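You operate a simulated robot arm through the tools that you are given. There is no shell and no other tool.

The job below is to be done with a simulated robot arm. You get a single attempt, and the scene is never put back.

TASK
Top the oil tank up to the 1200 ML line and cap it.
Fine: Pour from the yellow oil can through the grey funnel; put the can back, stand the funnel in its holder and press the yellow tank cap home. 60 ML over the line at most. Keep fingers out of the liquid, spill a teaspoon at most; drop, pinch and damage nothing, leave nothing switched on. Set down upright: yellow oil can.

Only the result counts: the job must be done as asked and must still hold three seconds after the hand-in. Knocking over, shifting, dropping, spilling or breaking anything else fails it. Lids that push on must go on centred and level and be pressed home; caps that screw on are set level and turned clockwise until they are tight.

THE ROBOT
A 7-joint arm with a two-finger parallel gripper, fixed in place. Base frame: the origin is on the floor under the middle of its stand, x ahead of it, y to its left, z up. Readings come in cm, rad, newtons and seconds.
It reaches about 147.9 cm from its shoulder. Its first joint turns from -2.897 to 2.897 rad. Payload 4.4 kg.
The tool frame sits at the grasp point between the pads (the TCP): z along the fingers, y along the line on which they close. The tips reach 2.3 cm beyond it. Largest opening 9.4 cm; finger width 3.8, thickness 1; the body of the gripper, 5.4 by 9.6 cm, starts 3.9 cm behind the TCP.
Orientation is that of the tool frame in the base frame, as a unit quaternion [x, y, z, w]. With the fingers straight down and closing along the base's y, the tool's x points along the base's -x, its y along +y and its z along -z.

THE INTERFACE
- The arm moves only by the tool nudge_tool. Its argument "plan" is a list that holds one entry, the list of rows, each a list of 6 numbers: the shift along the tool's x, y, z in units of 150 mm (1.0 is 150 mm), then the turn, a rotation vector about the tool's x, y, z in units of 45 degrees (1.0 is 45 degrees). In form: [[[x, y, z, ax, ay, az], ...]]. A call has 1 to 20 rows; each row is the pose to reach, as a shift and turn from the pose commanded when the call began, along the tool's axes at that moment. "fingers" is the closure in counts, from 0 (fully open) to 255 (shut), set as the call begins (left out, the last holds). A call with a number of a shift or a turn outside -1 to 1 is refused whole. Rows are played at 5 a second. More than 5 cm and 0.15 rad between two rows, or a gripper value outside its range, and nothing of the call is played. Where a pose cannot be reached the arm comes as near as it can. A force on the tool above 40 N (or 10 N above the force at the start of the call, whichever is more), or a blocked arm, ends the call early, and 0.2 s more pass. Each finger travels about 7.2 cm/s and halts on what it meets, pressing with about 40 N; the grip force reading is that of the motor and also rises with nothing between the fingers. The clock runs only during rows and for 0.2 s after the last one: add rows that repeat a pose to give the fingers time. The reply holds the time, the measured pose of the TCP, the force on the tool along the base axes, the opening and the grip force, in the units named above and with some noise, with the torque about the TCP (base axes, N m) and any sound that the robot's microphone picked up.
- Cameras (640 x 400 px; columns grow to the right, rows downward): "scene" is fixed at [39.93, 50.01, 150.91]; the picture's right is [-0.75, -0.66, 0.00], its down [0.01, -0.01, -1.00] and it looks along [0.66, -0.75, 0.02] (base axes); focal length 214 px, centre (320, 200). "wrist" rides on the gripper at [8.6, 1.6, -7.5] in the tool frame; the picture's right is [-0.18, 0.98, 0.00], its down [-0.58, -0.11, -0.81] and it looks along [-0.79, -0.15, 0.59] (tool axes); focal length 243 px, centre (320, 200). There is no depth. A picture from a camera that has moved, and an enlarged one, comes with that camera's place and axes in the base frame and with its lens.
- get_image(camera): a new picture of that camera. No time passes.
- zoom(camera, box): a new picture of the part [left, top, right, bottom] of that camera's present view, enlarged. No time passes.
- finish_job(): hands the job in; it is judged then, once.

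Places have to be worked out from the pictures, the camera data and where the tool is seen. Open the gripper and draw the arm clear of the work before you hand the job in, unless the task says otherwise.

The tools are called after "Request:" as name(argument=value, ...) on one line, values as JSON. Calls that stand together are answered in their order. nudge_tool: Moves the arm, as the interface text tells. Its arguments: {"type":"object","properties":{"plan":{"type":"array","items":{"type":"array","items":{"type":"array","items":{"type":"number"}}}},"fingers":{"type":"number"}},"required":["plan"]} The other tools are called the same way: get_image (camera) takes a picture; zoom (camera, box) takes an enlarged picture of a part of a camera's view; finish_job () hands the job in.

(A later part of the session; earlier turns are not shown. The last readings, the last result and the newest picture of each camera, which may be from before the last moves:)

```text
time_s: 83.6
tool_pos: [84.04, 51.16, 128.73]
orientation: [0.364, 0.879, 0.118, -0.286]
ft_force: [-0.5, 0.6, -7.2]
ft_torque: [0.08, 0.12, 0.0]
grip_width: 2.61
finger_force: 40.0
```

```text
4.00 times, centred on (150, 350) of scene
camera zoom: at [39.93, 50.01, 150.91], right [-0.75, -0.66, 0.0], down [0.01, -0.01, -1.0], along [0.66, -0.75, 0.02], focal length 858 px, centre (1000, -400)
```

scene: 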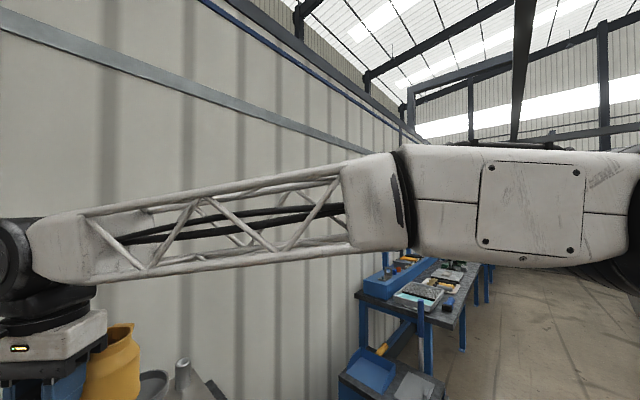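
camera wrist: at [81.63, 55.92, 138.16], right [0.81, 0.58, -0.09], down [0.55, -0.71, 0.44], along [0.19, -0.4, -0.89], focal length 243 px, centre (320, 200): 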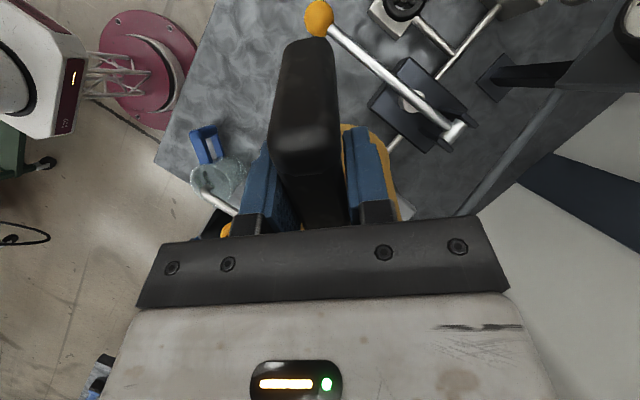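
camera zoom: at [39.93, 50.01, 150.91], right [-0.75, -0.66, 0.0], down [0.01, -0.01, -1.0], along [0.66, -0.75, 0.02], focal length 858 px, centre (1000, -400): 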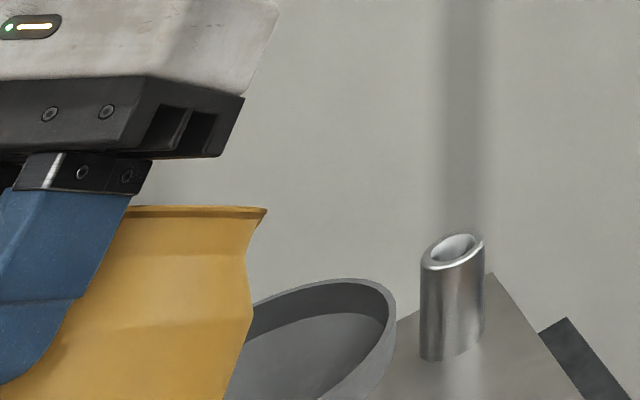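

No flow at 36° and no contact. The visible right tip matches the rim silhouette, so the can hasn't slipped. I'll continue to 40°.

Request:
nudge_tool(plan=[[[-0.005, 0, -0.008, 0, 0.022, 0], [-0.01, 0, -0.016, 0, 0.044, 0], [-0.015, 0, -0.023, 0, 0.067, 0], [-0.02, 0, -0.031, 0, 0.089, 0], [-0.02, 0, -0.031, 0, 0.089, 0]]])

Request:
zoom(camera="scene", box=[80, 300, 220, 400])

Request:
get_image(camera="wrist")

```text
time_s: 84.8
tool_pos: [84.46, 50.9, 128.92]
orientation: [0.359, 0.868, 0.131, -0.316]
ft_force: [-0.4, -0.3, -7.9]
ft_torque: [0.1, 0.07, 0.0]
grip_width: 2.58
finger_force: 39.9
```

```text
4.00 times, centred on (150, 350) of scene
camera zoom: at [39.93, 50.01, 150.91], right [-0.75, -0.66, 0.0], down [0.01, -0.01, -1.0], along [0.66, -0.75, 0.02], focal length 858 px, centre (1000, -400)
```

zoom: 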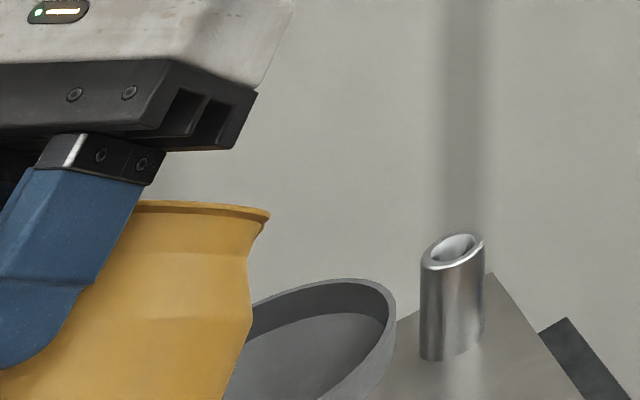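

```text
taken
camera wrist: at [84.26, 53.3, 140.2], right [0.79, 0.6, -0.12], down [0.6, -0.76, 0.24], along [0.06, -0.27, -0.96], focal length 243 px, centre (320, 200)
```

wrist: 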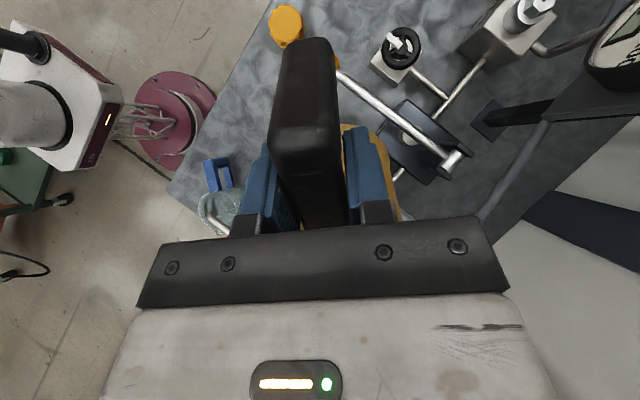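

No stream visible at 40°; the scale reads about −7.2 N on average. Continuing to 44° in 1° steps and watching the weight.

Request:
nudge_tool(plan=[[[0.001, 0, -0.015, 0, 0.022, 0], [0.002, 0, -0.029, 0, 0.044, 0], [0.004, 0, -0.044, 0, 0.067, 0], [0.005, 0, -0.0587, 0, 0.089, 0], [0.005, 0, -0.0587, 0, 0.089, 0]]])

Request:
zoom(camera="scene", box=[80, 300, 220, 400])

```text
time_s: 86.0
tool_pos: [84.88, 50.6, 129.68]
orientation: [0.355, 0.856, 0.144, -0.346]
ft_force: [0.4, 0.3, -7.8]
ft_torque: [0.04, 0.04, -0.01]
grip_width: 2.6
finger_force: 39.9
```

```text
4.00 times, centred on (150, 350) of scene
camera zoom: at [39.93, 50.01, 150.91], right [-0.75, -0.66, 0.0], down [0.01, -0.01, -1.0], along [0.66, -0.75, 0.02], focal length 858 px, centre (1000, -400)
```

zoom: 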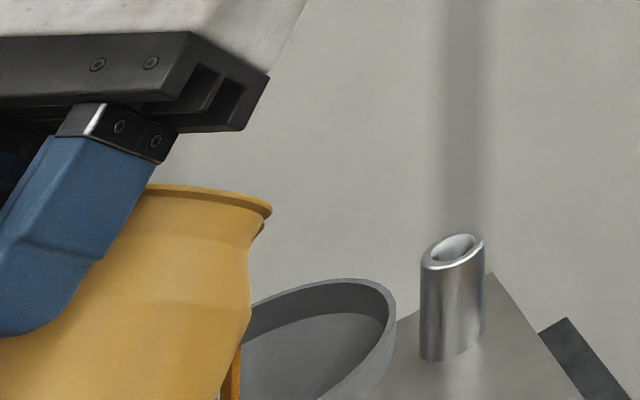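

A stream is now visible just left of the can's edge, going down into the funnel. Zooming in to check where it lands (no time passes).

Request:
zoom(camera="scene", box=[115, 360, 185, 400])

Request:
get_image(camera="wrist")

```text
9.14 times, centred on (150, 380) of scene
camera zoom: at [39.93, 50.01, 150.91], right [-0.75, -0.66, 0.0], down [0.01, -0.01, -1.0], along [0.66, -0.75, 0.02], focal length 1961 px, centre (1874, -1446)
```

zoom: 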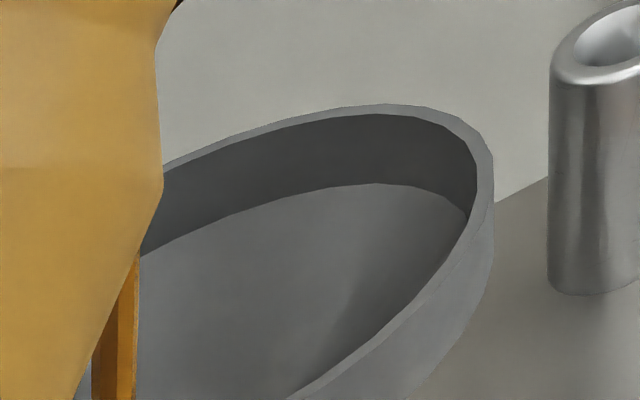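

```text
taken
camera wrist: at [85.19, 52.44, 140.97], right [0.79, 0.6, -0.13], down [0.61, -0.77, 0.18], along [0.01, -0.22, -0.98], focal length 243 px, centre (320, 200)
```

wrist: 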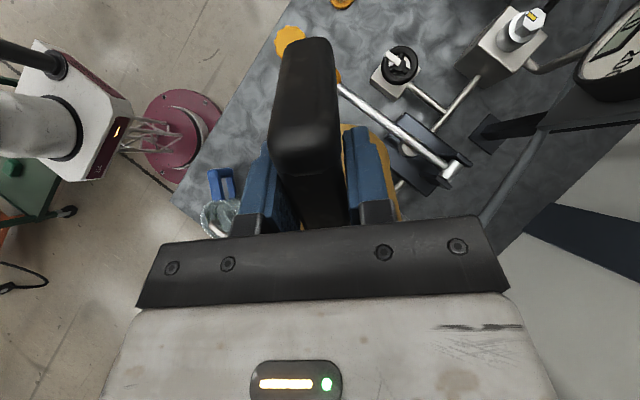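

The stream falls inside the funnel, about 2 cm short of centre. I'll hold here for a second to see how the flow settles.

Request:
nudge_tool(plan=[[[0, 0, 0, 0, 0, 0], [0, 0, 0, 0, 0, 0], [0, 0, 0, 0, 0, 0], [0, 0, 0, 0, 0, 0], [0, 0, 0, 0, 0, 0]]])

Request:
zoom(camera="scene", box=[115, 360, 185, 400])

```text
time_s: 87.2
tool_pos: [84.81, 50.57, 129.62]
orientation: [0.355, 0.857, 0.143, -0.346]
ft_force: [0.1, 0.2, -6.6]
ft_torque: [0.06, 0.04, -0.01]
grip_width: 2.59
finger_force: 39.9
```

```text
9.14 times, centred on (150, 380) of scene
camera zoom: at [39.93, 50.01, 150.91], right [-0.75, -0.66, 0.0], down [0.01, -0.01, -1.0], along [0.66, -0.75, 0.02], focal length 1961 px, centre (1874, -1446)
```

zoom: 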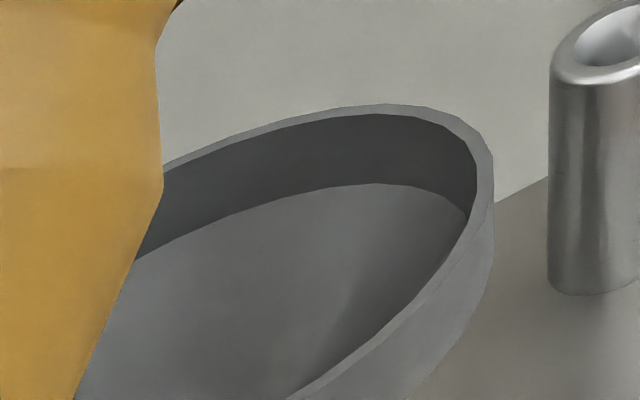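

The flow stopped within about a second, so it's quasi-static: each extra degree pours a bit more. Going to 48°, then holding.

Request:
nudge_tool(plan=[[[0.0008, 0, -0.0075, 0, 0.011, 0], [0.0016, 0, -0.015, 0, 0.022, 0], [0.0025, 0, -0.022, 0, 0.033, 0], [0.0033, 0, -0.03, 0, 0.044, 0], [0.004, 0, -0.037, 0, 0.056, 0], [0.005, 0, -0.045, 0, 0.067, 0], [0.006, 0, -0.052, 0, 0.078, 0], [0.0065, 0, -0.0595, 0, 0.089, 0]]])

Request:
zoom(camera="scene", box=[115, 360, 185, 400])

```text
time_s: 89.0
tool_pos: [85.18, 50.03, 130.36]
orientation: [0.349, 0.844, 0.156, -0.376]
ft_force: [0.0, 0.2, -8.1]
ft_torque: [0.05, 0.04, -0.01]
grip_width: 2.6
finger_force: 40.5
```

```text
9.14 times, centred on (150, 380) of scene
camera zoom: at [39.93, 50.01, 150.91], right [-0.75, -0.66, 0.0], down [0.01, -0.01, -1.0], along [0.66, -0.75, 0.02], focal length 1961 px, centre (1874, -1446)
```

zoom: 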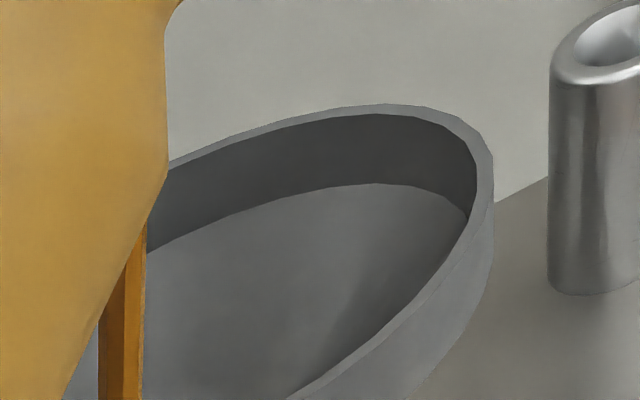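

The stream runs into the funnel with no build-up. Holding to let this angle settle.

Request:
nudge_tool(plan=[[[0, 0, 0, 0, 0, 0], [0, 0, 0, 0, 0, 0], [0, 0, 0, 0, 0, 0], [0, 0, 0, 0, 0, 0], [0, 0, 0, 0, 0, 0], [0, 0, 0, 0, 0, 0]]])

Request:
zoom(camera="scene", box=[115, 360, 185, 400])

```text
time_s: 90.4
tool_pos: [85.16, 50.07, 130.45]
orientation: [0.35, 0.844, 0.156, -0.376]
ft_force: [-0.2, -0.1, -7.0]
ft_torque: [0.02, 0.02, 0.02]
grip_width: 2.58
finger_force: 39.5
```

```text
9.14 times, centred on (150, 380) of scene
camera zoom: at [39.93, 50.01, 150.91], right [-0.75, -0.66, 0.0], down [0.01, -0.01, -1.0], along [0.66, -0.75, 0.02], focal length 1961 px, centre (1874, -1446)
```

zoom: 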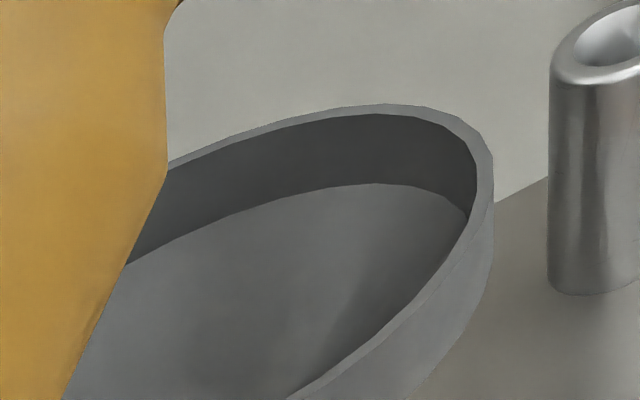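

Settled again at 48°. Continuing to 52° with a hold.

Request:
nudge_tool(plan=[[[0.0004, 0, -0.006, 0, 0.011, 0], [0.0008, 0, -0.0125, 0, 0.022, 0], [0.0011, 0, -0.0185, 0, 0.033, 0], [0.0015, 0, -0.025, 0, 0.044, 0], [0.0019, 0, -0.031, 0, 0.056, 0], [0.0023, 0, -0.037, 0, 0.067, 0], [0.0026, 0, -0.043, 0, 0.078, 0], [0.003, 0, -0.0494, 0, 0.089, 0], [0.003, 0, -0.0494, 0, 0.089, 0], [0.003, 0, -0.0494, 0, 0.089, 0], [0.003, 0, -0.0494, 0, 0.089, 0], [0.003, 0, -0.0494, 0, 0.089, 0], [0.003, 0, -0.0494, 0, 0.089, 0], [0.003, 0, -0.0494, 0, 0.089, 0]]])

Request:
zoom(camera="scene", box=[80, 300, 220, 400])

```text
time_s: 93.4
tool_pos: [85.58, 49.74, 130.94]
orientation: [0.343, 0.83, 0.168, -0.406]
ft_force: [0.3, 0.5, -6.3]
ft_torque: [0.01, 0.02, -0.01]
grip_width: 2.6
finger_force: 40.1
```

```text
4.00 times, centred on (150, 350) of scene
camera zoom: at [39.93, 50.01, 150.91], right [-0.75, -0.66, 0.0], down [0.01, -0.01, -1.0], along [0.66, -0.75, 0.02], focal length 858 px, centre (1000, -400)
```

zoom: 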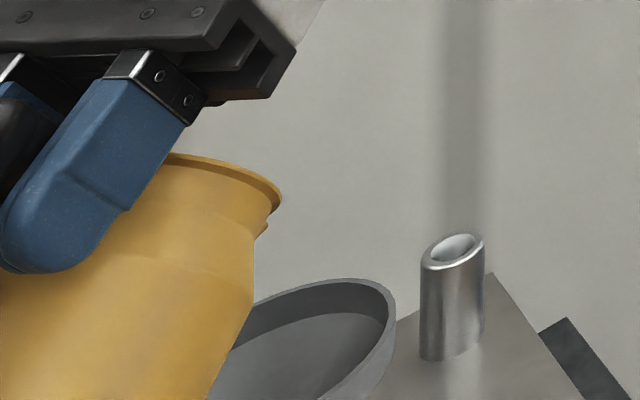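

Settled at 52°. One more stage to 55° (still safely below the needed amount), then I'll check the gauge.

Request:
nudge_tool(plan=[[[0.0012, 0, -0.0073, 0, 0.011, 0], [0.0024, 0, -0.0146, 0, 0.022, 0], [0.0036, 0, -0.0219, 0, 0.033, 0], [0.0049, 0, -0.0292, 0, 0.044, 0], [0.0061, 0, -0.0365, 0, 0.056, 0], [0.0073, 0, -0.0438, 0, 0.067, 0], [0.0073, 0, -0.0438, 0, 0.067, 0], [0.0073, 0, -0.0438, 0, 0.067, 0], [0.0073, 0, -0.0438, 0, 0.067, 0], [0.0073, 0, -0.0438, 0, 0.067, 0], [0.0073, 0, -0.0438, 0, 0.067, 0], [0.0073, 0, -0.0438, 0, 0.067, 0]]])

Request:
zoom(camera="scene", box=[115, 360, 185, 400])

```text
time_s: 96.0
tool_pos: [85.93, 49.42, 131.33]
orientation: [0.339, 0.82, 0.176, -0.427]
ft_force: [-0.1, 0.3, -5.5]
ft_torque: [0.0, 0.0, 0.0]
grip_width: 2.6
finger_force: 40.0
```

```text
9.14 times, centred on (150, 380) of scene
camera zoom: at [39.93, 50.01, 150.91], right [-0.75, -0.66, 0.0], down [0.01, -0.01, -1.0], along [0.66, -0.75, 0.02], focal length 1961 px, centre (1874, -1446)
```

zoom: 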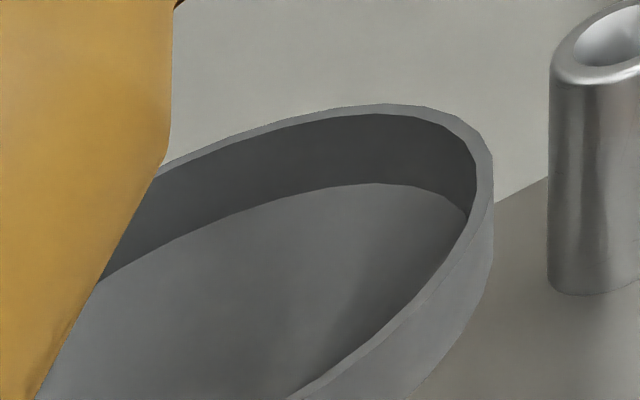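

The oil in the can is now roughly 1–1.5 N lighter, and the flow has stopped. I'll raise the can clear, bring it nearly upright, and take it back to its spot to read the gauge properly.

Request:
nudge_tool(plan=[[[0.08, 0, -0.057, 0, -0.03, 0], [0.164, 0, -0.115, 0, -0.08, 0], [0.246, 0, -0.172, 0, -0.15, 0], [0.328, 0, -0.229, 0, -0.23, 0], [0.328, 0, -0.229, 0, -0.32, 0], [0.328, 0, -0.229, 0, -0.42, 0], [0.328, 0, -0.229, 0, -0.52, 0], [0.328, 0, -0.229, 0, -0.62, 0], [0.328, 0, -0.229, 0, -0.72, 0], [0.328, 0, -0.229, 0, -0.82, 0], [0.328, 0, -0.229, 0, -0.92, 0], [0.328, 0, -0.229, 0, -1.0, 0], [0.328, 0, -0.229, 0, -1.0, 0]]])

Request:
nudge_tool(plan=[[[0, 0, 0, 0, -0.07, 0], [0, 0, 0, 0, -0.15, 0], [0, 0, 0, 0, -0.21, 0], [0, 0, 0, 0, -0.222, 0], [0, 0, 0, 0, -0.222, 0]]])

Request:
zoom(camera="scene", box=[40, 240, 240, 400])

```text
time_s: 98.8
tool_pos: [85.88, 49.39, 137.36]
orientation: [0.382, 0.92, 0.034, -0.081]
ft_force: [0.3, 0.2, -6.2]
ft_torque: [0.24, 0.19, -0.04]
grip_width: 2.58
finger_force: 39.2
```

```text
time_s: 100.0
tool_pos: [85.84, 49.44, 137.53]
orientation: [0.382, 0.924, 0.001, 0.0]
ft_force: [-0.6, 0.2, -6.3]
ft_torque: [0.26, 0.25, 0.01]
grip_width: 2.59
finger_force: 39.9
```

```text
2.50 times, centred on (140, 320) of scene
camera zoom: at [39.93, 50.01, 150.91], right [-0.75, -0.66, 0.0], down [0.01, -0.01, -1.0], along [0.66, -0.75, 0.02], focal length 536 px, centre (770, -100)
```

zoom: 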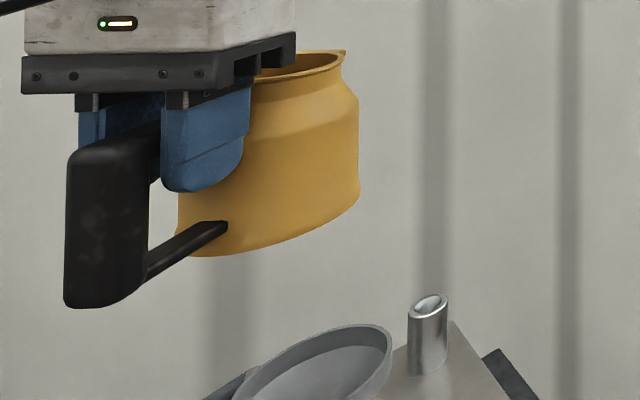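

The can is upright, clean and undamaged, about 0.9 N lighter. Now I carry it back over its original spot, yawing it to its original orientation.

Request:
nudge_tool(plan=[[[0.04, -0.03, 0.0, 0, 0, 0.03], [0.1, -0.08, 0.02, 0, 0, 0.08], [0.18, -0.14, 0.06, 0, 0, 0.13], [0.26, -0.2, 0.12, 0, 0, 0.19], [0.34, -0.26, 0.18, 0, 0, 0.25], [0.42, -0.32, 0.26, 0, 0, 0.31], [0.5, -0.38, 0.34, 0, 0, 0.37], [0.57, -0.44, 0.42, 0, 0, 0.43], [0.62, -0.48, 0.49, 0, 0, 0.48], [0.64, -0.49, 0.533, 0, 0, 0.5], [0.64, -0.49, 0.533, 0, 0, 0.5]]])

Request:
nudge_tool(plan=[[[0.03, -0.05, 0.05, 0, 0, 0.05], [0.08, -0.12, 0.12, 0, 0, 0.1], [0.14, -0.21, 0.2, 0, 0, 0.16], [0.2, -0.31, 0.29, 0, 0, 0.22], [0.26, -0.41, 0.38, 0, 0, 0.29], [0.31, -0.49, 0.47, 0, 0, 0.36], [0.342, -0.537, 0.56, 0, 0, 0.43], [0.342, -0.537, 0.66, 0, 0, 0.48], [0.342, -0.537, 0.76, 0, 0, 0.5], [0.342, -0.537, 0.86, 0, 0, 0.5], [0.342, -0.537, 0.93, 0, 0, 0.5], [0.342, -0.537, 0.967, 0, 0, 0.5], [0.342, -0.537, 0.967, 0, 0, 0.5]]])

Request:
get_image(camera="wrist")

```text
time_s: 102.4
tool_pos: [73.94, 51.07, 129.37]
orientation: [0.555, 0.832, -0.001, 0.0]
ft_force: [-0.1, -0.8, -6.1]
ft_torque: [0.32, 0.12, -0.01]
grip_width: 2.6
finger_force: 39.7
```

```text
time_s: 105.2
tool_pos: [64.47, 52.6, 114.92]
orientation: [0.707, 0.707, 0.0, 0.0]
ft_force: [0.8, 0.0, -6.2]
ft_torque: [0.32, -0.05, 0.0]
grip_width: 2.59
finger_force: 39.8
```

```text
taken
camera wrist: at [66.01, 61.32, 122.34], right [0.98, -0.18, 0.0], down [-0.11, -0.58, 0.81], along [-0.15, -0.79, -0.59], focal length 243 px, centre (320, 200)
```

wrist: 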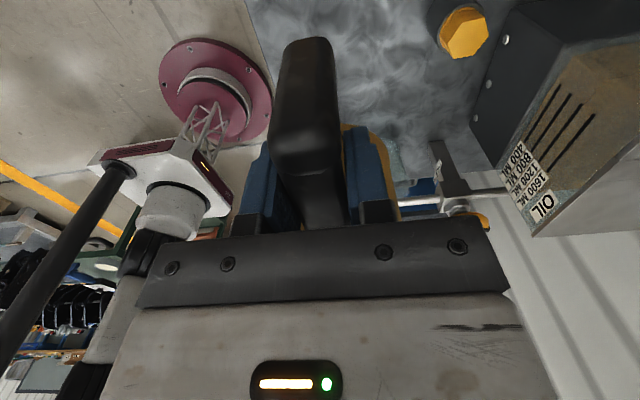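

The scale now reads a steady 6.2 N against about 7.1 N before, i.e. about 110 ML delivered. Let me see whether the gauge is readable from here.

Request:
zoom(camera="wrist", box=[490, 40, 640, 240])

```text
2.00 times, centred on (565, 140) of wrist
camera zoom: at [66.01, 61.32, 122.34], right [0.98, -0.18, 0.0], down [-0.11, -0.58, 0.81], along [-0.15, -0.79, -0.59], focal length 485 px, centre (-170, 320)
```

zoom: 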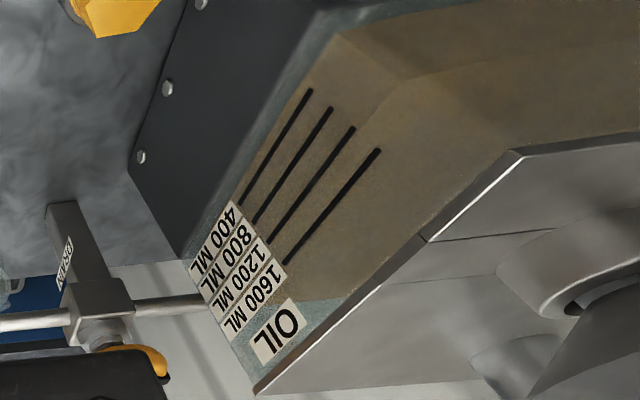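

Not precise from this angle. I'll set the can back down on its spot and take a level reading with the free hand; lowering now.

Request:
nudge_tool(plan=[[[0, 0, 0.06, 0, 0, 0], [0, 0, 0.15, 0, 0, 0], [0, 0, 0.26, 0, 0, 0], [0, 0, 0.38, 0, 0, 0], [0, 0, 0.5, 0, 0, 0], [0, 0, 0.62, 0, 0, 0], [0, 0, 0.74, 0, 0, 0], [0, 0, 0.85, 0, 0, 0], [0, 0, 0.94, 0, 0, 0], [0, 0, 1.0, 0, 0, 0], [0, 0, 1.0, 0, 0, 0]]])

Request:
nudge_tool(plan=[[[0, 0.0, 0.06, 0, 0, 0], [0, 0, 0.13, 0, 0, 0], [0, 0, 0.2, 0, 0, 0], [0, 0, 0.27, 0, 0, 0], [0, 0, 0.33, 0, 0, 0], [0, 0, 0.38, 0, 0, 0], [0, 0, 0.42, 0, 0, 0], [0, 0, 0.445, 0, 0, 0], [0, 0, 0.445, 0, 0, 0]]])

Request:
get_image(camera="wrist")

```text
time_s: 107.6
tool_pos: [64.56, 52.55, 99.76]
orientation: [0.707, 0.707, 0.0, 0.0]
ft_force: [0.3, 0.1, -6.8]
ft_torque: [0.36, 0.03, 0.01]
grip_width: 2.57
finger_force: 39.8
```

```text
time_s: 109.6
tool_pos: [64.44, 52.54, 93.27]
orientation: [0.707, 0.707, 0.0, 0.0]
ft_force: [-0.8, -0.4, -6.2]
ft_torque: [0.31, 0.01, -0.02]
grip_width: 2.61
finger_force: 39.7
```

```text
taken
camera wrist: at [66.07, 61.31, 100.67], right [0.98, -0.18, 0.0], down [-0.11, -0.58, 0.81], along [-0.15, -0.79, -0.59], focal length 243 px, centre (320, 200)
```

wrist: 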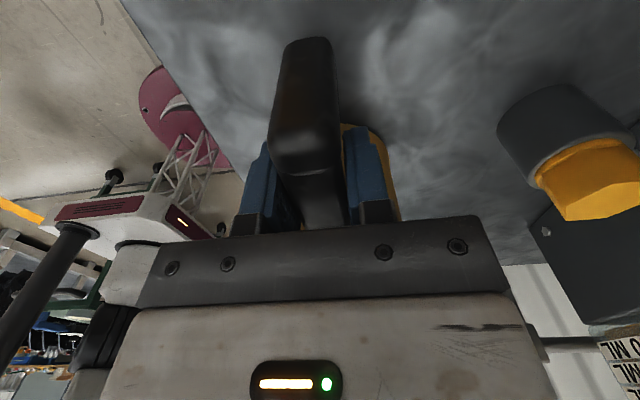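

About 3 mm above the bench. Lowering in 1 mm steps until the weight transfers.

Request:
nudge_tool(plan=[[[0, 0.002, 0.007, 0, 0, 0], [0, 0.002, 0.014, 0, 0, 0], [0, 0.002, 0.021, 0, 0, 0], [0, 0.002, 0.021, 0, 0, 0]]])

Request:
nudge_tool(plan=[[[0, 0, 0.005, 0, 0, 0], [0, 0, 0.01, 0, 0, 0], [0, 0, 0.01, 0, 0, 0]]])

```text
time_s: 110.6
tool_pos: [64.56, 52.68, 92.9]
orientation: [0.707, 0.707, 0.0, 0.0]
ft_force: [0.5, 0.7, -5.4]
ft_torque: [0.15, 0.02, 0.0]
grip_width: 2.61
finger_force: 40.5
```

```text
time_s: 111.4
tool_pos: [64.49, 52.65, 92.89]
orientation: [0.707, 0.707, 0.001, 0.0]
ft_force: [0.0, -0.8, 15.2]
ft_torque: [-0.78, 0.31, 0.02]
grip_width: 2.6
finger_force: 39.6
```

Contact (15 N). I'll relieve it by about 1 mm, then open the fingers.

Request:
nudge_tool(plan=[[[0, 0, -0.005, 0, 0, 0], [0, 0, -0.006, 0, 0, 0]]])

Request:
nudge_tool(plan=[[[0, 0, 0, 0, 0, 0], [0, 0, 0, 0, 0, 0], [0, 0, 0, 0, 0, 0], [0, 0, 0, 0, 0, 0], [0, 0, 0, 0, 0, 0]]], fingers=60)

Request:
get_image(camera="wrist")

```text
time_s: 112.0
tool_pos: [64.59, 52.75, 92.87]
orientation: [0.707, 0.707, -0.001, 0.0]
ft_force: [4.4, -0.4, 14.8]
ft_torque: [-0.38, -0.06, 0.05]
grip_width: 2.58
finger_force: 39.9
```

```text
time_s: 113.2
tool_pos: [64.48, 52.51, 92.86]
orientation: [0.707, 0.707, 0.0, -0.001]
ft_force: [-0.3, -0.5, -0.1]
ft_torque: [-0.03, -0.01, 0.0]
grip_width: 7.16
finger_force: 0.0
```

```text
taken
camera wrist: at [66.05, 61.34, 100.24], right [0.98, -0.18, 0.0], down [-0.11, -0.58, 0.81], along [-0.15, -0.79, -0.59], focal length 243 px, centre (320, 200)
```

wrist: 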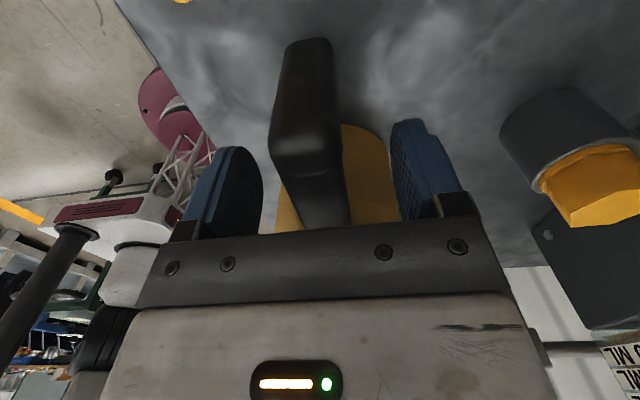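

The can stands freely on its spot. I'll raise the hand, turn to nominal and go to the gauge-reading pose used before.

Request:
nudge_tool(plan=[[[0, 0, -0.1, 0, 0, 0], [0, 0, -0.3, 0, 0, 0], [0, 0, -0.55, 0, 0, 0], [0, 0, -0.8, 0, 0, 0], [0, 0, -1.0, 0, 0, 0], [0, 0, -1.0, 0, 0, 0]]])

Request:
nudge_tool(plan=[[[-0.05, 0, -0.1, 0, 0, -0.18], [-0.15, 0, -0.2, 0, 0, -0.36], [-0.3, 0, -0.2, 0, 0, -0.54], [-0.45, 0, -0.2, 0, 0, -0.72], [-0.6, 0, -0.2, 0, 0, -0.9], [-0.75, 0, -0.2, 0, 0, -1.0], [-0.75, 0, -0.2, 0, 0, -1.0]]], fingers=0)

Request:
nudge_tool(plan=[[[0, 0, 0, 0, 0, -0.18], [0, 0, 0, 0, 0, -0.36], [0, 0, 0, 0, 0, -0.54], [0, 0, 0, 0, 0, -0.72], [0, 0, 0, 0, 0, -0.9], [0, 0, 0, 0, 0, -1.0], [0, 0, 0, 0, 0, -1.0]]])

Request:
get_image(camera="wrist")

```text
time_s: 114.6
tool_pos: [64.63, 52.72, 107.9]
orientation: [0.708, 0.707, 0.001, 0.0]
ft_force: [-0.4, -0.2, -0.8]
ft_torque: [-0.01, -0.01, -0.02]
grip_width: 7.19
finger_force: 0.1
```

```text
time_s: 116.2
tool_pos: [64.65, 41.22, 110.93]
orientation: [0.381, 0.924, -0.001, 0.0]
ft_force: [-0.5, 0.3, -0.1]
ft_torque: [0.0, 0.01, -0.01]
grip_width: 9.4
finger_force: 0.0
```

```text
time_s: 117.8
tool_pos: [64.52, 41.29, 110.82]
orientation: [-0.002, 1.0, 0.0, 0.0]
ft_force: [0.3, 0.3, 0.4]
ft_torque: [-0.01, -0.01, 0.01]
grip_width: 9.4
finger_force: 0.0
```

```text
taken
camera wrist: at [55.84, 42.96, 118.27], right [0.18, 0.98, 0.0], down [0.58, -0.11, 0.81], along [0.79, -0.15, -0.59], focal length 243 px, centre (320, 200)
```

wrist: 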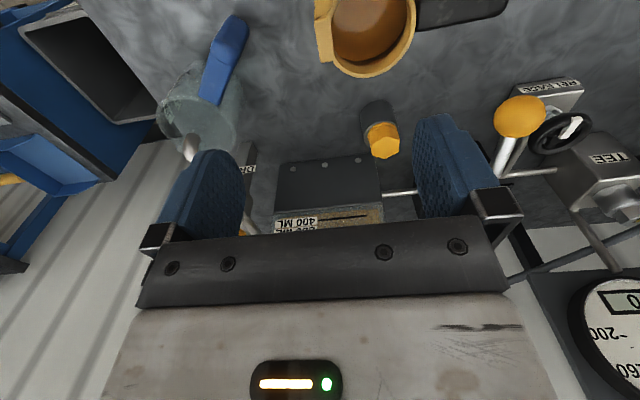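

Everything is in place; tilting and lowering to the level gauge-viewing pose.

Request:
nudge_tool(plan=[[[0, -0.06, 0.08, 0, -0.14, 0], [0, -0.12, 0.18, 0, -0.28, 0], [0, -0.18, 0.28, 0, -0.42, 0], [0, -0.24, 0.38, 0, -0.56, 0], [0, -0.287, 0.46, 0, -0.7, 0], [0, -0.287, 0.48, 0, -0.8, 0], [0, -0.287, 0.48, 0, -0.8, 0]]])

Request:
zoom(camera="wrist", box=[325, 135, 425, 205])

Request:
get_image(camera="wrist")

```text
time_s: 119.4
tool_pos: [64.52, 37.17, 103.65]
orientation: [0.0, 0.951, 0.001, 0.308]
ft_force: [0.0, 0.2, 0.2]
ft_torque: [-0.01, -0.02, -0.01]
grip_width: 9.4
finger_force: 0.1
```

```text
5.71 times, centred on (375, 170) of wrist
camera zoom: at [53.1, 38.73, 104.46], right [0.15, 0.98, 0.11], down [0.0, -0.11, 0.99], along [0.99, -0.15, -0.01], focal length 1386 px, centre (6, 371)
```

zoom: 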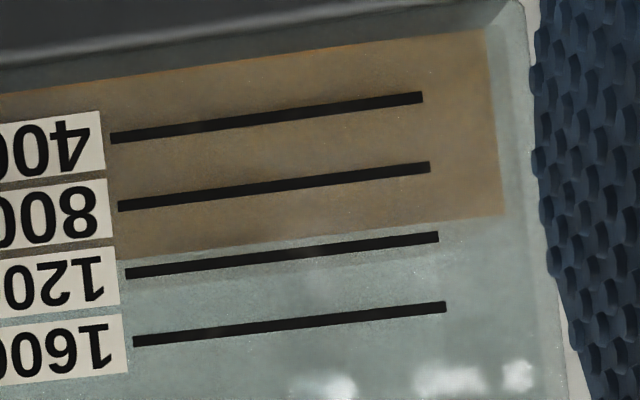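

```text
taken
camera wrist: at [53.1, 38.73, 104.46], right [0.15, 0.98, 0.11], down [0.0, -0.11, 0.99], along [0.99, -0.15, -0.01], focal length 243 px, centre (320, 200)
```

wrist: 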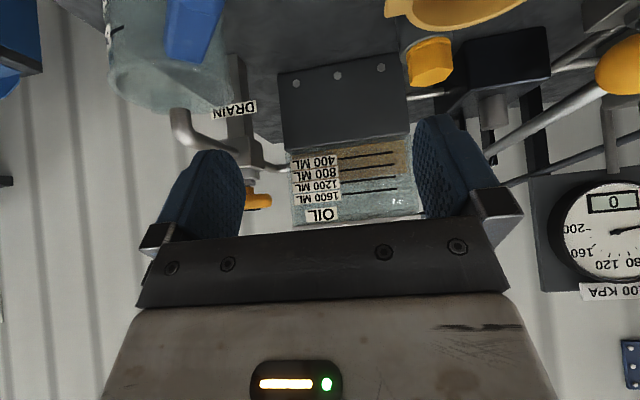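

The level now reads about 1105–1115 ML (was about 990), so roughly 115 ML went in. To remove parallax I'll drop the camera to the height of the oil surface and re-read.

Request:
nudge_tool(plan=[[[0.05, 0, 0.065, 0, 0, 0], [0.094, 0, 0.129, 0, 0, 0], [0.094, 0, 0.129, 0, 0, 0]]])

Request:
get_image(camera="wrist")

Request:
zoom(camera="wrist", box=[325, 155, 425, 225])

```text
time_s: 120.2
tool_pos: [64.37, 37.05, 101.23]
orientation: [-0.001, 0.951, 0.0, 0.309]
ft_force: [-0.3, -0.8, 0.3]
ft_torque: [0.01, 0.04, -0.02]
grip_width: 9.4
finger_force: 0.0
```

```text
taken
camera wrist: at [53.05, 38.69, 102.07], right [0.15, 0.98, 0.11], down [0.0, -0.11, 0.99], along [0.99, -0.15, -0.01], focal length 243 px, centre (320, 200)
```

wrist: 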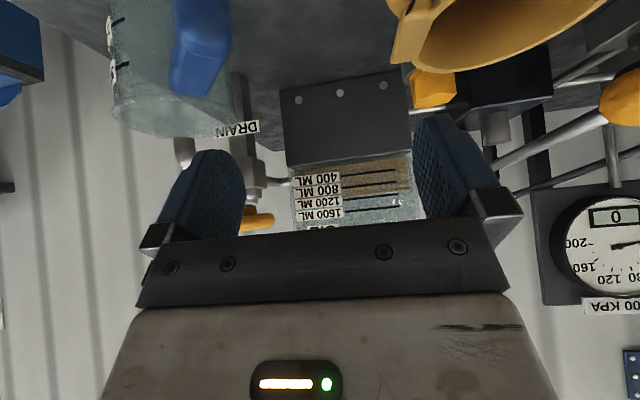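

```text
5.71 times, centred on (375, 190) of wrist
camera zoom: at [53.05, 38.69, 102.07], right [0.15, 0.98, 0.11], down [0.0, -0.11, 0.99], along [0.99, -0.15, -0.01], focal length 1386 px, centre (6, 257)
```

zoom: 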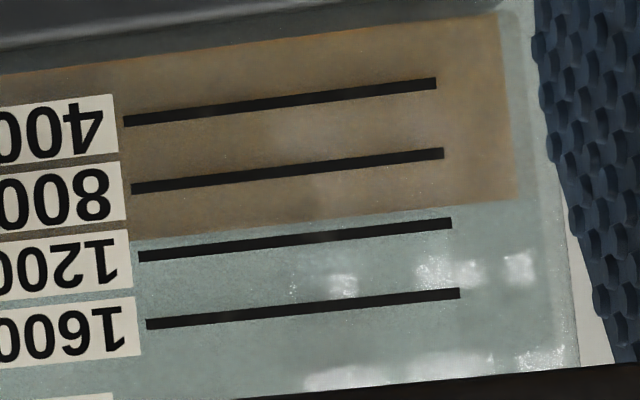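

Zooming tighter for an exact reading of the oil boundary against the lines.

Request:
zoom(camera="wrist", box=[345, 175, 405, 205])

```text
10.67 times, centred on (375, 190) of wrist
camera zoom: at [53.05, 38.69, 102.07], right [0.15, 0.98, 0.11], down [0.0, -0.11, 0.99], along [0.99, -0.15, -0.01], focal length 2588 px, centre (-267, 307)
```

zoom: 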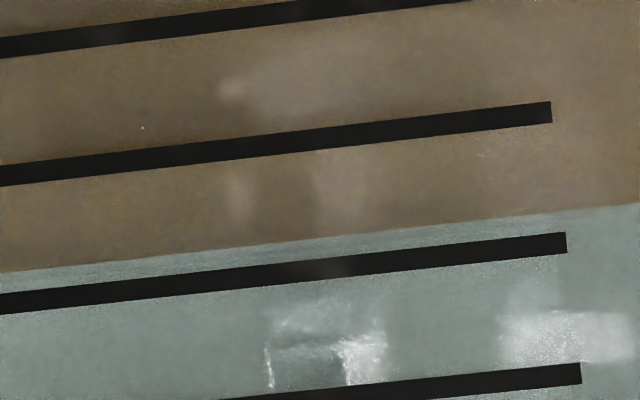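

Parallax-free reading: 1102 ML. I need about 98–158 ML more (aim for +125). I'll go back and pick up the can again.

Request:
nudge_tool(plan=[[[-0.06, 0.03, -0.1, 0, 0, 0], [-0.15, 0.08, -0.25, 0, 0.1, 0], [-0.25, 0.15, -0.38, 0, 0.25, 0], [-0.35, 0.22, -0.48, 0, 0.4, 0], [-0.36, 0.28, -0.52, 0, 0.55, 0], [-0.36, 0.287, -0.52, 0, 0.7, 0], [-0.36, 0.287, -0.52, 0, 0.8, 0], [-0.36, 0.287, -0.52, 0, 0.8, 0]]])

Request:
nudge_tool(plan=[[[0, 0, 0, 0, 0, 0.18], [0, 0, 0, 0, 0, 0.36], [0, 0, 0, 0, 0, 0.54], [0, 0, 0, 0, 0, 0.72], [0, 0, 0, 0, 0, 0.9], [0, 0, 0, 0, 0, 1.0], [0, 0, 0, 0, 0, 1.0]]])

Request:
nudge_tool(plan=[[[0, 0, 0, 0, 0, 0.18], [0, 0, 0, 0, 0, 0.36], [0, 0, 0, 0, 0, 0.54], [0, 0, 0, 0, 0, 0.72], [0, 0, 0, 0, 0, 0.9], [0, 0, 0, 0, 0, 1.0], [0, 0, 0, 0, 0, 1.0]]])

Request:
get_image(camera="wrist")

```text
time_s: 122.0
tool_pos: [64.19, 41.27, 110.89]
orientation: [0.0, 1.0, 0.0, -0.001]
ft_force: [-0.1, 0.3, 0.7]
ft_torque: [0.02, 0.05, -0.01]
grip_width: 9.38
finger_force: 0.1
```

```text
time_s: 123.6
tool_pos: [64.39, 41.48, 110.72]
orientation: [0.382, 0.924, 0.0, 0.0]
ft_force: [-0.2, 0.3, -0.7]
ft_torque: [-0.01, -0.01, -0.01]
grip_width: 9.39
finger_force: 0.0
```

```text
time_s: 125.2
tool_pos: [64.26, 41.32, 110.82]
orientation: [0.707, 0.707, 0.0, 0.001]
ft_force: [-0.3, -0.6, -0.4]
ft_torque: [0.0, -0.04, 0.02]
grip_width: 9.41
finger_force: 0.0
```

```text
taken
camera wrist: at [65.85, 50.09, 118.15], right [0.98, -0.18, 0.0], down [-0.11, -0.58, 0.81], along [-0.15, -0.79, -0.59], focal length 243 px, centre (320, 200)
```

wrist: 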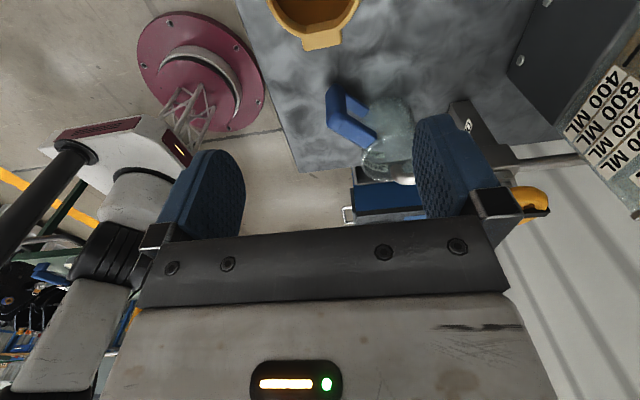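

Moving over the handle again.

Request:
nudge_tool(plan=[[[0.25, 0.005, 0, 0, 0, 0], [0.5, 0.01, 0, 0, 0, 0], [0.757, 0.013, 0.1, 0, 0, 0], [0.757, 0.013, 0.35, 0, 0, 0], [0.757, 0.013, 0.6, 0, 0, 0], [0.757, 0.013, 0.8, 0, 0, 0], [0.757, 0.013, 0.8, 0, 0, 0]]])

Request:
get_image(camera="wrist")

Request:
zoom(camera="wrist", box=[240, 30, 420, 230])

```text
time_s: 126.8
tool_pos: [64.48, 52.67, 99.03]
orientation: [0.707, 0.707, 0.0, -0.001]
ft_force: [0.0, -0.6, -0.1]
ft_torque: [-0.02, 0.02, -0.01]
grip_width: 9.38
finger_force: 0.0
```

```text
taken
camera wrist: at [66.07, 61.41, 106.32], right [0.98, -0.18, 0.0], down [-0.11, -0.58, 0.81], along [-0.15, -0.79, -0.59], focal length 243 px, centre (320, 200)
```

wrist: 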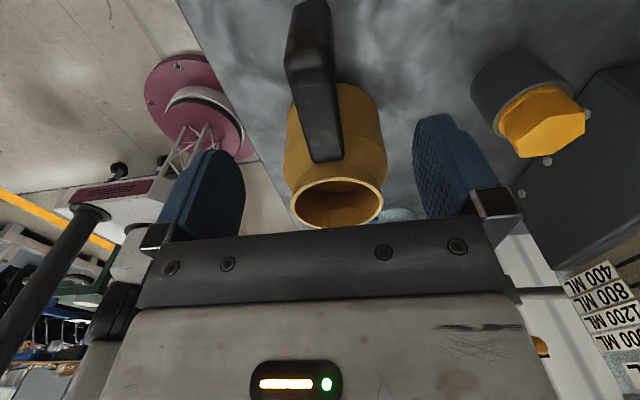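

```text
2.00 times, centred on (330, 130) of wrist
camera zoom: at [66.07, 61.41, 106.32], right [0.98, -0.18, 0.0], down [-0.11, -0.58, 0.81], along [-0.15, -0.79, -0.59], focal length 485 px, centre (300, 340)
```

zoom: 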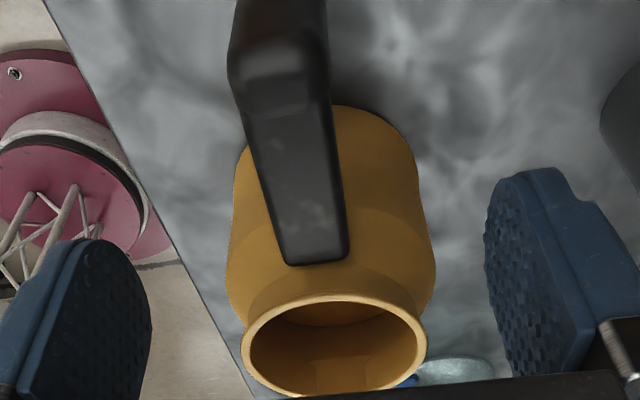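

The can is exactly where it was. Descending and gripping the handle as before.

Request:
nudge_tool(plan=[[[0, 0, 0.13, 0, 0, 0], [0, 0, 0.26, 0, 0, 0], [0, 0, 0.35, 0, 0, 0], [0, 0, 0.405, 0, 0, 0], [0, 0, 0.405, 0, 0, 0]]])

Request:
nudge_tool(plan=[[[0, 0, 0, 0, 0, 0], [0, 0, 0, 0, 0, 0], [0, 0, 0, 0, 0, 0], [0, 0, 0, 0, 0, 0], [0, 0, 0, 0, 0, 0], [0, 0, 0, 0, 0, 0]]], fingers=255)

Request:
nudge_tool(plan=[[[0, 0, -0.015, 0, 0, 0], [0, 0, -0.03, 0, 0, 0], [0, 0, -0.045, 0, 0, 0], [0, 0, -0.06, 0, 0, 0], [0, 0, -0.08, 0, 0, 0], [0, 0, -0.1, 0, 0, 0], [0, 0, -0.1, 0, 0, 0]]])

Request:
get_image(camera="wrist")

```text
time_s: 128.0
tool_pos: [64.37, 52.92, 92.7]
orientation: [0.707, 0.707, -0.001, 0.001]
ft_force: [-0.2, 0.1, 0.9]
ft_torque: [0.01, 0.03, 0.0]
grip_width: 9.41
finger_force: 0.1
```

```text
time_s: 129.4
tool_pos: [64.43, 52.82, 92.84]
orientation: [0.707, 0.707, -0.001, 0.0]
ft_force: [0.2, -0.4, 0.9]
ft_torque: [-0.11, -0.03, 0.01]
grip_width: 2.62
finger_force: 39.9
```

```text
time_s: 131.0
tool_pos: [64.48, 52.8, 94.03]
orientation: [0.708, 0.707, 0.0, 0.0]
ft_force: [0.9, -0.8, -6.6]
ft_torque: [0.36, 0.0, 0.0]
grip_width: 2.61
finger_force: 40.2
```

```text
taken
camera wrist: at [66.05, 61.47, 101.55], right [0.98, -0.18, 0.0], down [-0.11, -0.58, 0.81], along [-0.15, -0.79, -0.59], focal length 243 px, centre (320, 200)
```

wrist: 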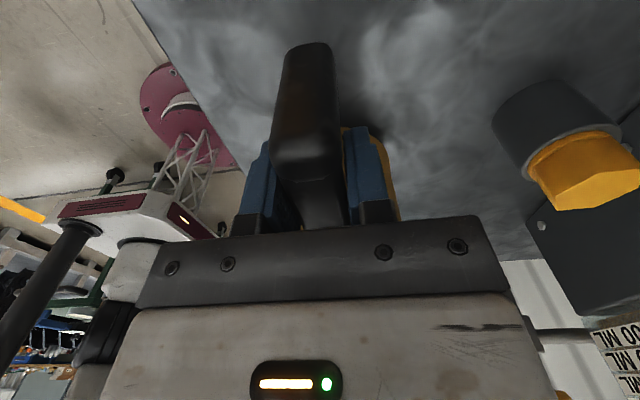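

Firm grip again (6.6 N). Repeating the lift and transfer toward the tank.

Request:
nudge_tool(plan=[[[0, 0, -0.05, 0, 0, 0], [0, 0, -0.13, 0, 0, 0], [0, 0, -0.23, 0, 0, 0], [0, 0, -0.34, 0, 0, 0], [0, 0, -0.46, 0, 0, 0], [0, 0, -0.58, 0, 0, 0], [0, 0, -0.7, 0, 0, 0], [0, 0, -0.82, 0, 0, 0], [0, 0, -0.92, 0, 0, 0], [0, 0, -0.98, 0, 0, 0], [0, 0, -1.0, 0, 0, 0], [0, 0, -1.0, 0, 0, 0]]])

Request:
nudge_tool(plan=[[[0, 0, -0.08, 0, 0, 0], [0, 0, -0.18, 0, 0, -0.05], [0, 0, -0.3, 0, 0, -0.12], [0, 0.03, -0.42, 0, 0, -0.2], [0, 0.08, -0.54, 0, 0, -0.28], [0, 0.15, -0.65, 0, 0, -0.37], [0, 0.24, -0.74, 0, 0, -0.46], [0, 0.34, -0.8, 0, 0, -0.55], [0, 0.44, -0.85, 0, 0, -0.64], [0, 0.54, -0.87, 0, 0, -0.73], [0, 0.62, -0.87, 0, 0, -0.82], [0, 0.66, -0.87, 0, 0, -0.91], [0, 0.667, -0.87, 0, 0, -1.0], [0, 0.667, -0.87, 0, 0, -1.0]]])

Request:
zoom(camera="scene", box=[40, 290, 220, 400])

```text
time_s: 133.6
tool_pos: [64.42, 52.6, 109.2]
orientation: [0.707, 0.708, 0.0, 0.0]
ft_force: [-0.2, 0.7, -5.4]
ft_torque: [0.3, 0.0, 0.03]
grip_width: 2.6
finger_force: 40.0
```

```text
time_s: 136.6
tool_pos: [74.47, 52.82, 122.18]
orientation: [0.382, 0.924, 0.0, 0.0]
ft_force: [-0.5, -0.1, -5.8]
ft_torque: [0.25, 0.24, 0.0]
grip_width: 2.61
finger_force: 39.7
```

```text
3.56 times, centred on (130, 345) of scene
camera zoom: at [39.93, 50.01, 150.91], right [-0.75, -0.66, 0.0], down [0.01, -0.01, -1.0], along [0.66, -0.75, 0.02], focal length 763 px, centre (996, -316)
```

zoom: 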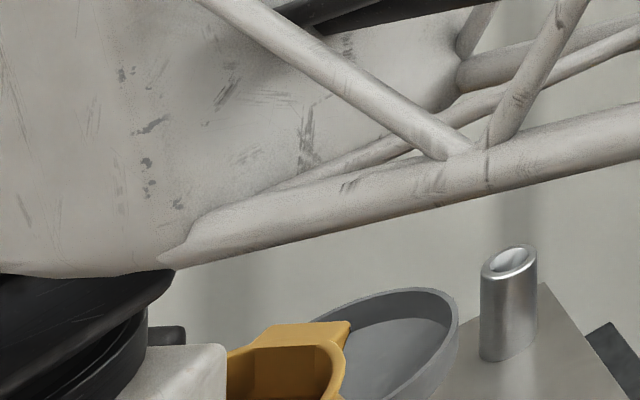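

The spout and funnel are both visible and aligned as before. Going to the high standby pose over the funnel.

Request:
nudge_tool(plan=[[[-0.02, 0.02, -0.1, 0, 0, 0], [-0.06, 0.05, -0.2, 0, 0, 0], [-0.12, 0.1, -0.29, 0, 0, 0], [-0.2, 0.17, -0.331, 0, 0, 0], [-0.28, 0.24, -0.331, 0, 0, 0], [-0.36, 0.31, -0.331, 0, 0, 0], [-0.42, 0.36, -0.331, 0, 0, 0], [-0.453, 0.378, -0.331, 0, 0, 0], [-0.453, 0.378, -0.331, 0, 0, 0]]])

Request:
nudge_tool(plan=[[[0.0067, 0, -0.01, 0, 0.0889, 0], [0.0093, 0, -0.0147, 0, 0.1778, 0], [0.008, 0, -0.0387, 0, 0.2667, 0], [0.004, 0, -0.0413, 0, 0.3333, 0], [-0.002, 0, -0.0173, 0, 0.4, 0], [-0.01, 0, 0.0133, 0, 0.4667, 0], [-0.02, 0, 0.0253, 0, 0.5333, 0], [-0.0327, 0, 0.024, 0, 0.6, 0], [-0.0473, 0, 0.01, 0, 0.6667, 0], [-0.064, 0, -0.0293, 0, 0.7333, 0], [-0.0827, 0, -0.068, 0, 0.8, 0], [-0.1033, 0, -0.106, 0, 0.8667, 0], [-0.1267, 0, -0.1427, 0, 0.9333, 0], [-0.1427, 0, -0.166, 0, 0.9778, 0], [-0.1427, 0, -0.166, 0, 0.9778, 0]]])

Request:
zoom(camera="scene", box=[80, 300, 220, 400])

```text
time_s: 138.6
tool_pos: [83.4, 51.92, 127.22]
orientation: [0.383, 0.924, 0.0, 0.0]
ft_force: [-0.4, -0.3, -5.7]
ft_torque: [0.2, 0.23, 0.0]
grip_width: 2.59
finger_force: 39.8
```

```text
time_s: 141.8
tool_pos: [84.8, 50.4, 129.6]
orientation: [0.355, 0.857, 0.144, -0.346]
ft_force: [-0.6, 0.1, -6.3]
ft_torque: [0.04, 0.05, 0.03]
grip_width: 2.56
finger_force: 39.8
```

```text
4.00 times, centred on (150, 350) of scene
camera zoom: at [39.93, 50.01, 150.91], right [-0.75, -0.66, 0.0], down [0.01, -0.01, -1.0], along [0.66, -0.75, 0.02], focal length 858 px, centre (1000, -400)
```

zoom: 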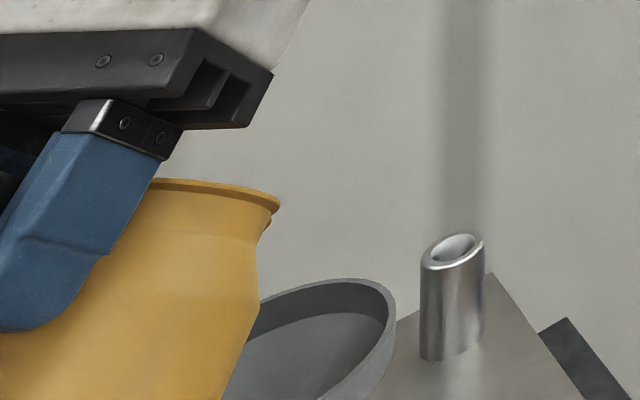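

Clear and steady at 44°. Continuing to 54° (just below where the flow should restart).

Request:
nudge_tool(plan=[[[0.0035, 0, -0.0286, 0, 0.0444, 0], [0.007, 0, -0.0572, 0, 0.0889, 0], [0.0085, 0, -0.086, 0, 0.1333, 0], [0.0098, 0, -0.1147, 0, 0.1778, 0], [0.0095, 0, -0.129, 0, 0.2, 0], [0.0093, 0, -0.143, 0, 0.2222, 0], [0.0093, 0, -0.143, 0, 0.2222, 0]]])

Request:
zoom(camera="scene", box=[80, 300, 220, 400])

```text
time_s: 143.4
tool_pos: [85.84, 49.5, 131.39]
orientation: [0.341, 0.824, 0.173, -0.419]
ft_force: [0.0, -0.3, -5.6]
ft_torque: [0.0, -0.02, 0.04]
grip_width: 2.59
finger_force: 40.5
```

```text
4.00 times, centred on (150, 350) of scene
camera zoom: at [39.93, 50.01, 150.91], right [-0.75, -0.66, 0.0], down [0.01, -0.01, -1.0], along [0.66, -0.75, 0.02], focal length 858 px, centre (1000, -400)
```

zoom: 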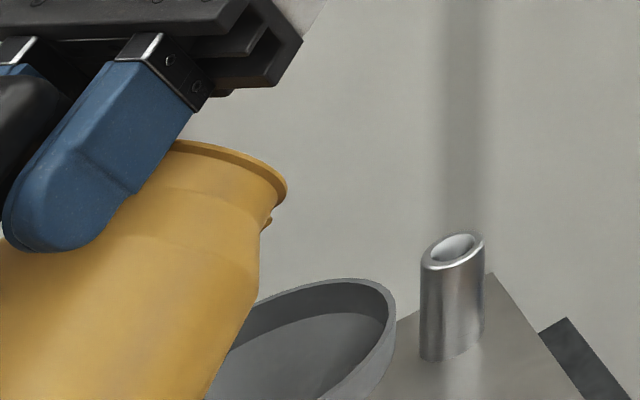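

Still in position, no flow. Now slowly to 60° (0.5° per step) with a settling hold.

Request:
nudge_tool(plan=[[[0.001, 0, -0.0072, 0, 0.0111, 0], [0.002, 0, -0.0143, 0, 0.0222, 0], [0.003, 0, -0.0214, 0, 0.0333, 0], [0.004, 0, -0.0285, 0, 0.0444, 0], [0.0047, 0, -0.0358, 0, 0.0556, 0], [0.0054, 0, -0.0431, 0, 0.0667, 0], [0.006, 0, -0.0504, 0, 0.0778, 0], [0.0067, 0, -0.0577, 0, 0.0889, 0], [0.0071, 0, -0.0648, 0, 0.1, 0], [0.0075, 0, -0.0718, 0, 0.1111, 0], [0.008, 0, -0.0789, 0, 0.1222, 0], [0.0084, 0, -0.086, 0, 0.1333, 0]]])

Request:
zoom(camera="scene", box=[100, 340, 200, 400])

Request:
nudge_tool(plan=[[[0, 0, 0, 0, 0, 0], [0, 0, 0, 0, 0, 0], [0, 0, 0, 0, 0, 0], [0, 0, 0, 0, 0, 0], [0, 0, 0, 0, 0, 0], [0, 0, 0, 0, 0, 0]]])

Request:
zoom(camera="scene", box=[100, 340, 200, 400])

```text
time_s: 146.0
tool_pos: [86.41, 48.71, 132.15]
orientation: [0.331, 0.8, 0.191, -0.462]
ft_force: [-0.1, -0.4, -6.2]
ft_torque: [0.03, -0.03, -0.03]
grip_width: 2.58
finger_force: 40.0
```

```text
6.40 times, centred on (150, 370) of scene
camera zoom: at [39.93, 50.01, 150.91], right [-0.75, -0.66, 0.0], down [0.01, -0.01, -1.0], along [0.66, -0.75, 0.02], focal length 1373 px, centre (1408, -888)
```

zoom: 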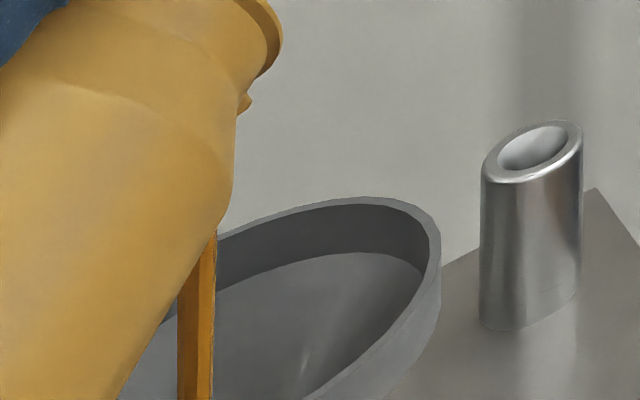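

```text
time_s: 147.4
tool_pos: [86.43, 48.71, 132.1]
orientation: [0.332, 0.8, 0.192, -0.462]
ft_force: [0.7, -0.2, -5.2]
ft_torque: [0.01, 0.0, -0.02]
grip_width: 2.57
finger_force: 40.0
```

```text
6.40 times, centred on (150, 370) of scene
camera zoom: at [39.93, 50.01, 150.91], right [-0.75, -0.66, 0.0], down [0.01, -0.01, -1.0], along [0.66, -0.75, 0.02], focal length 1373 px, centre (1408, -888)
```

zoom: 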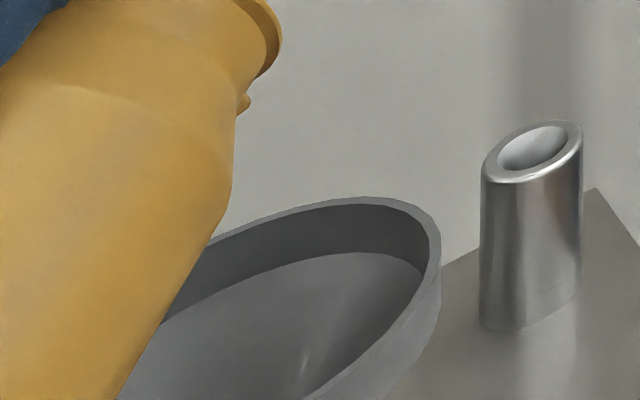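

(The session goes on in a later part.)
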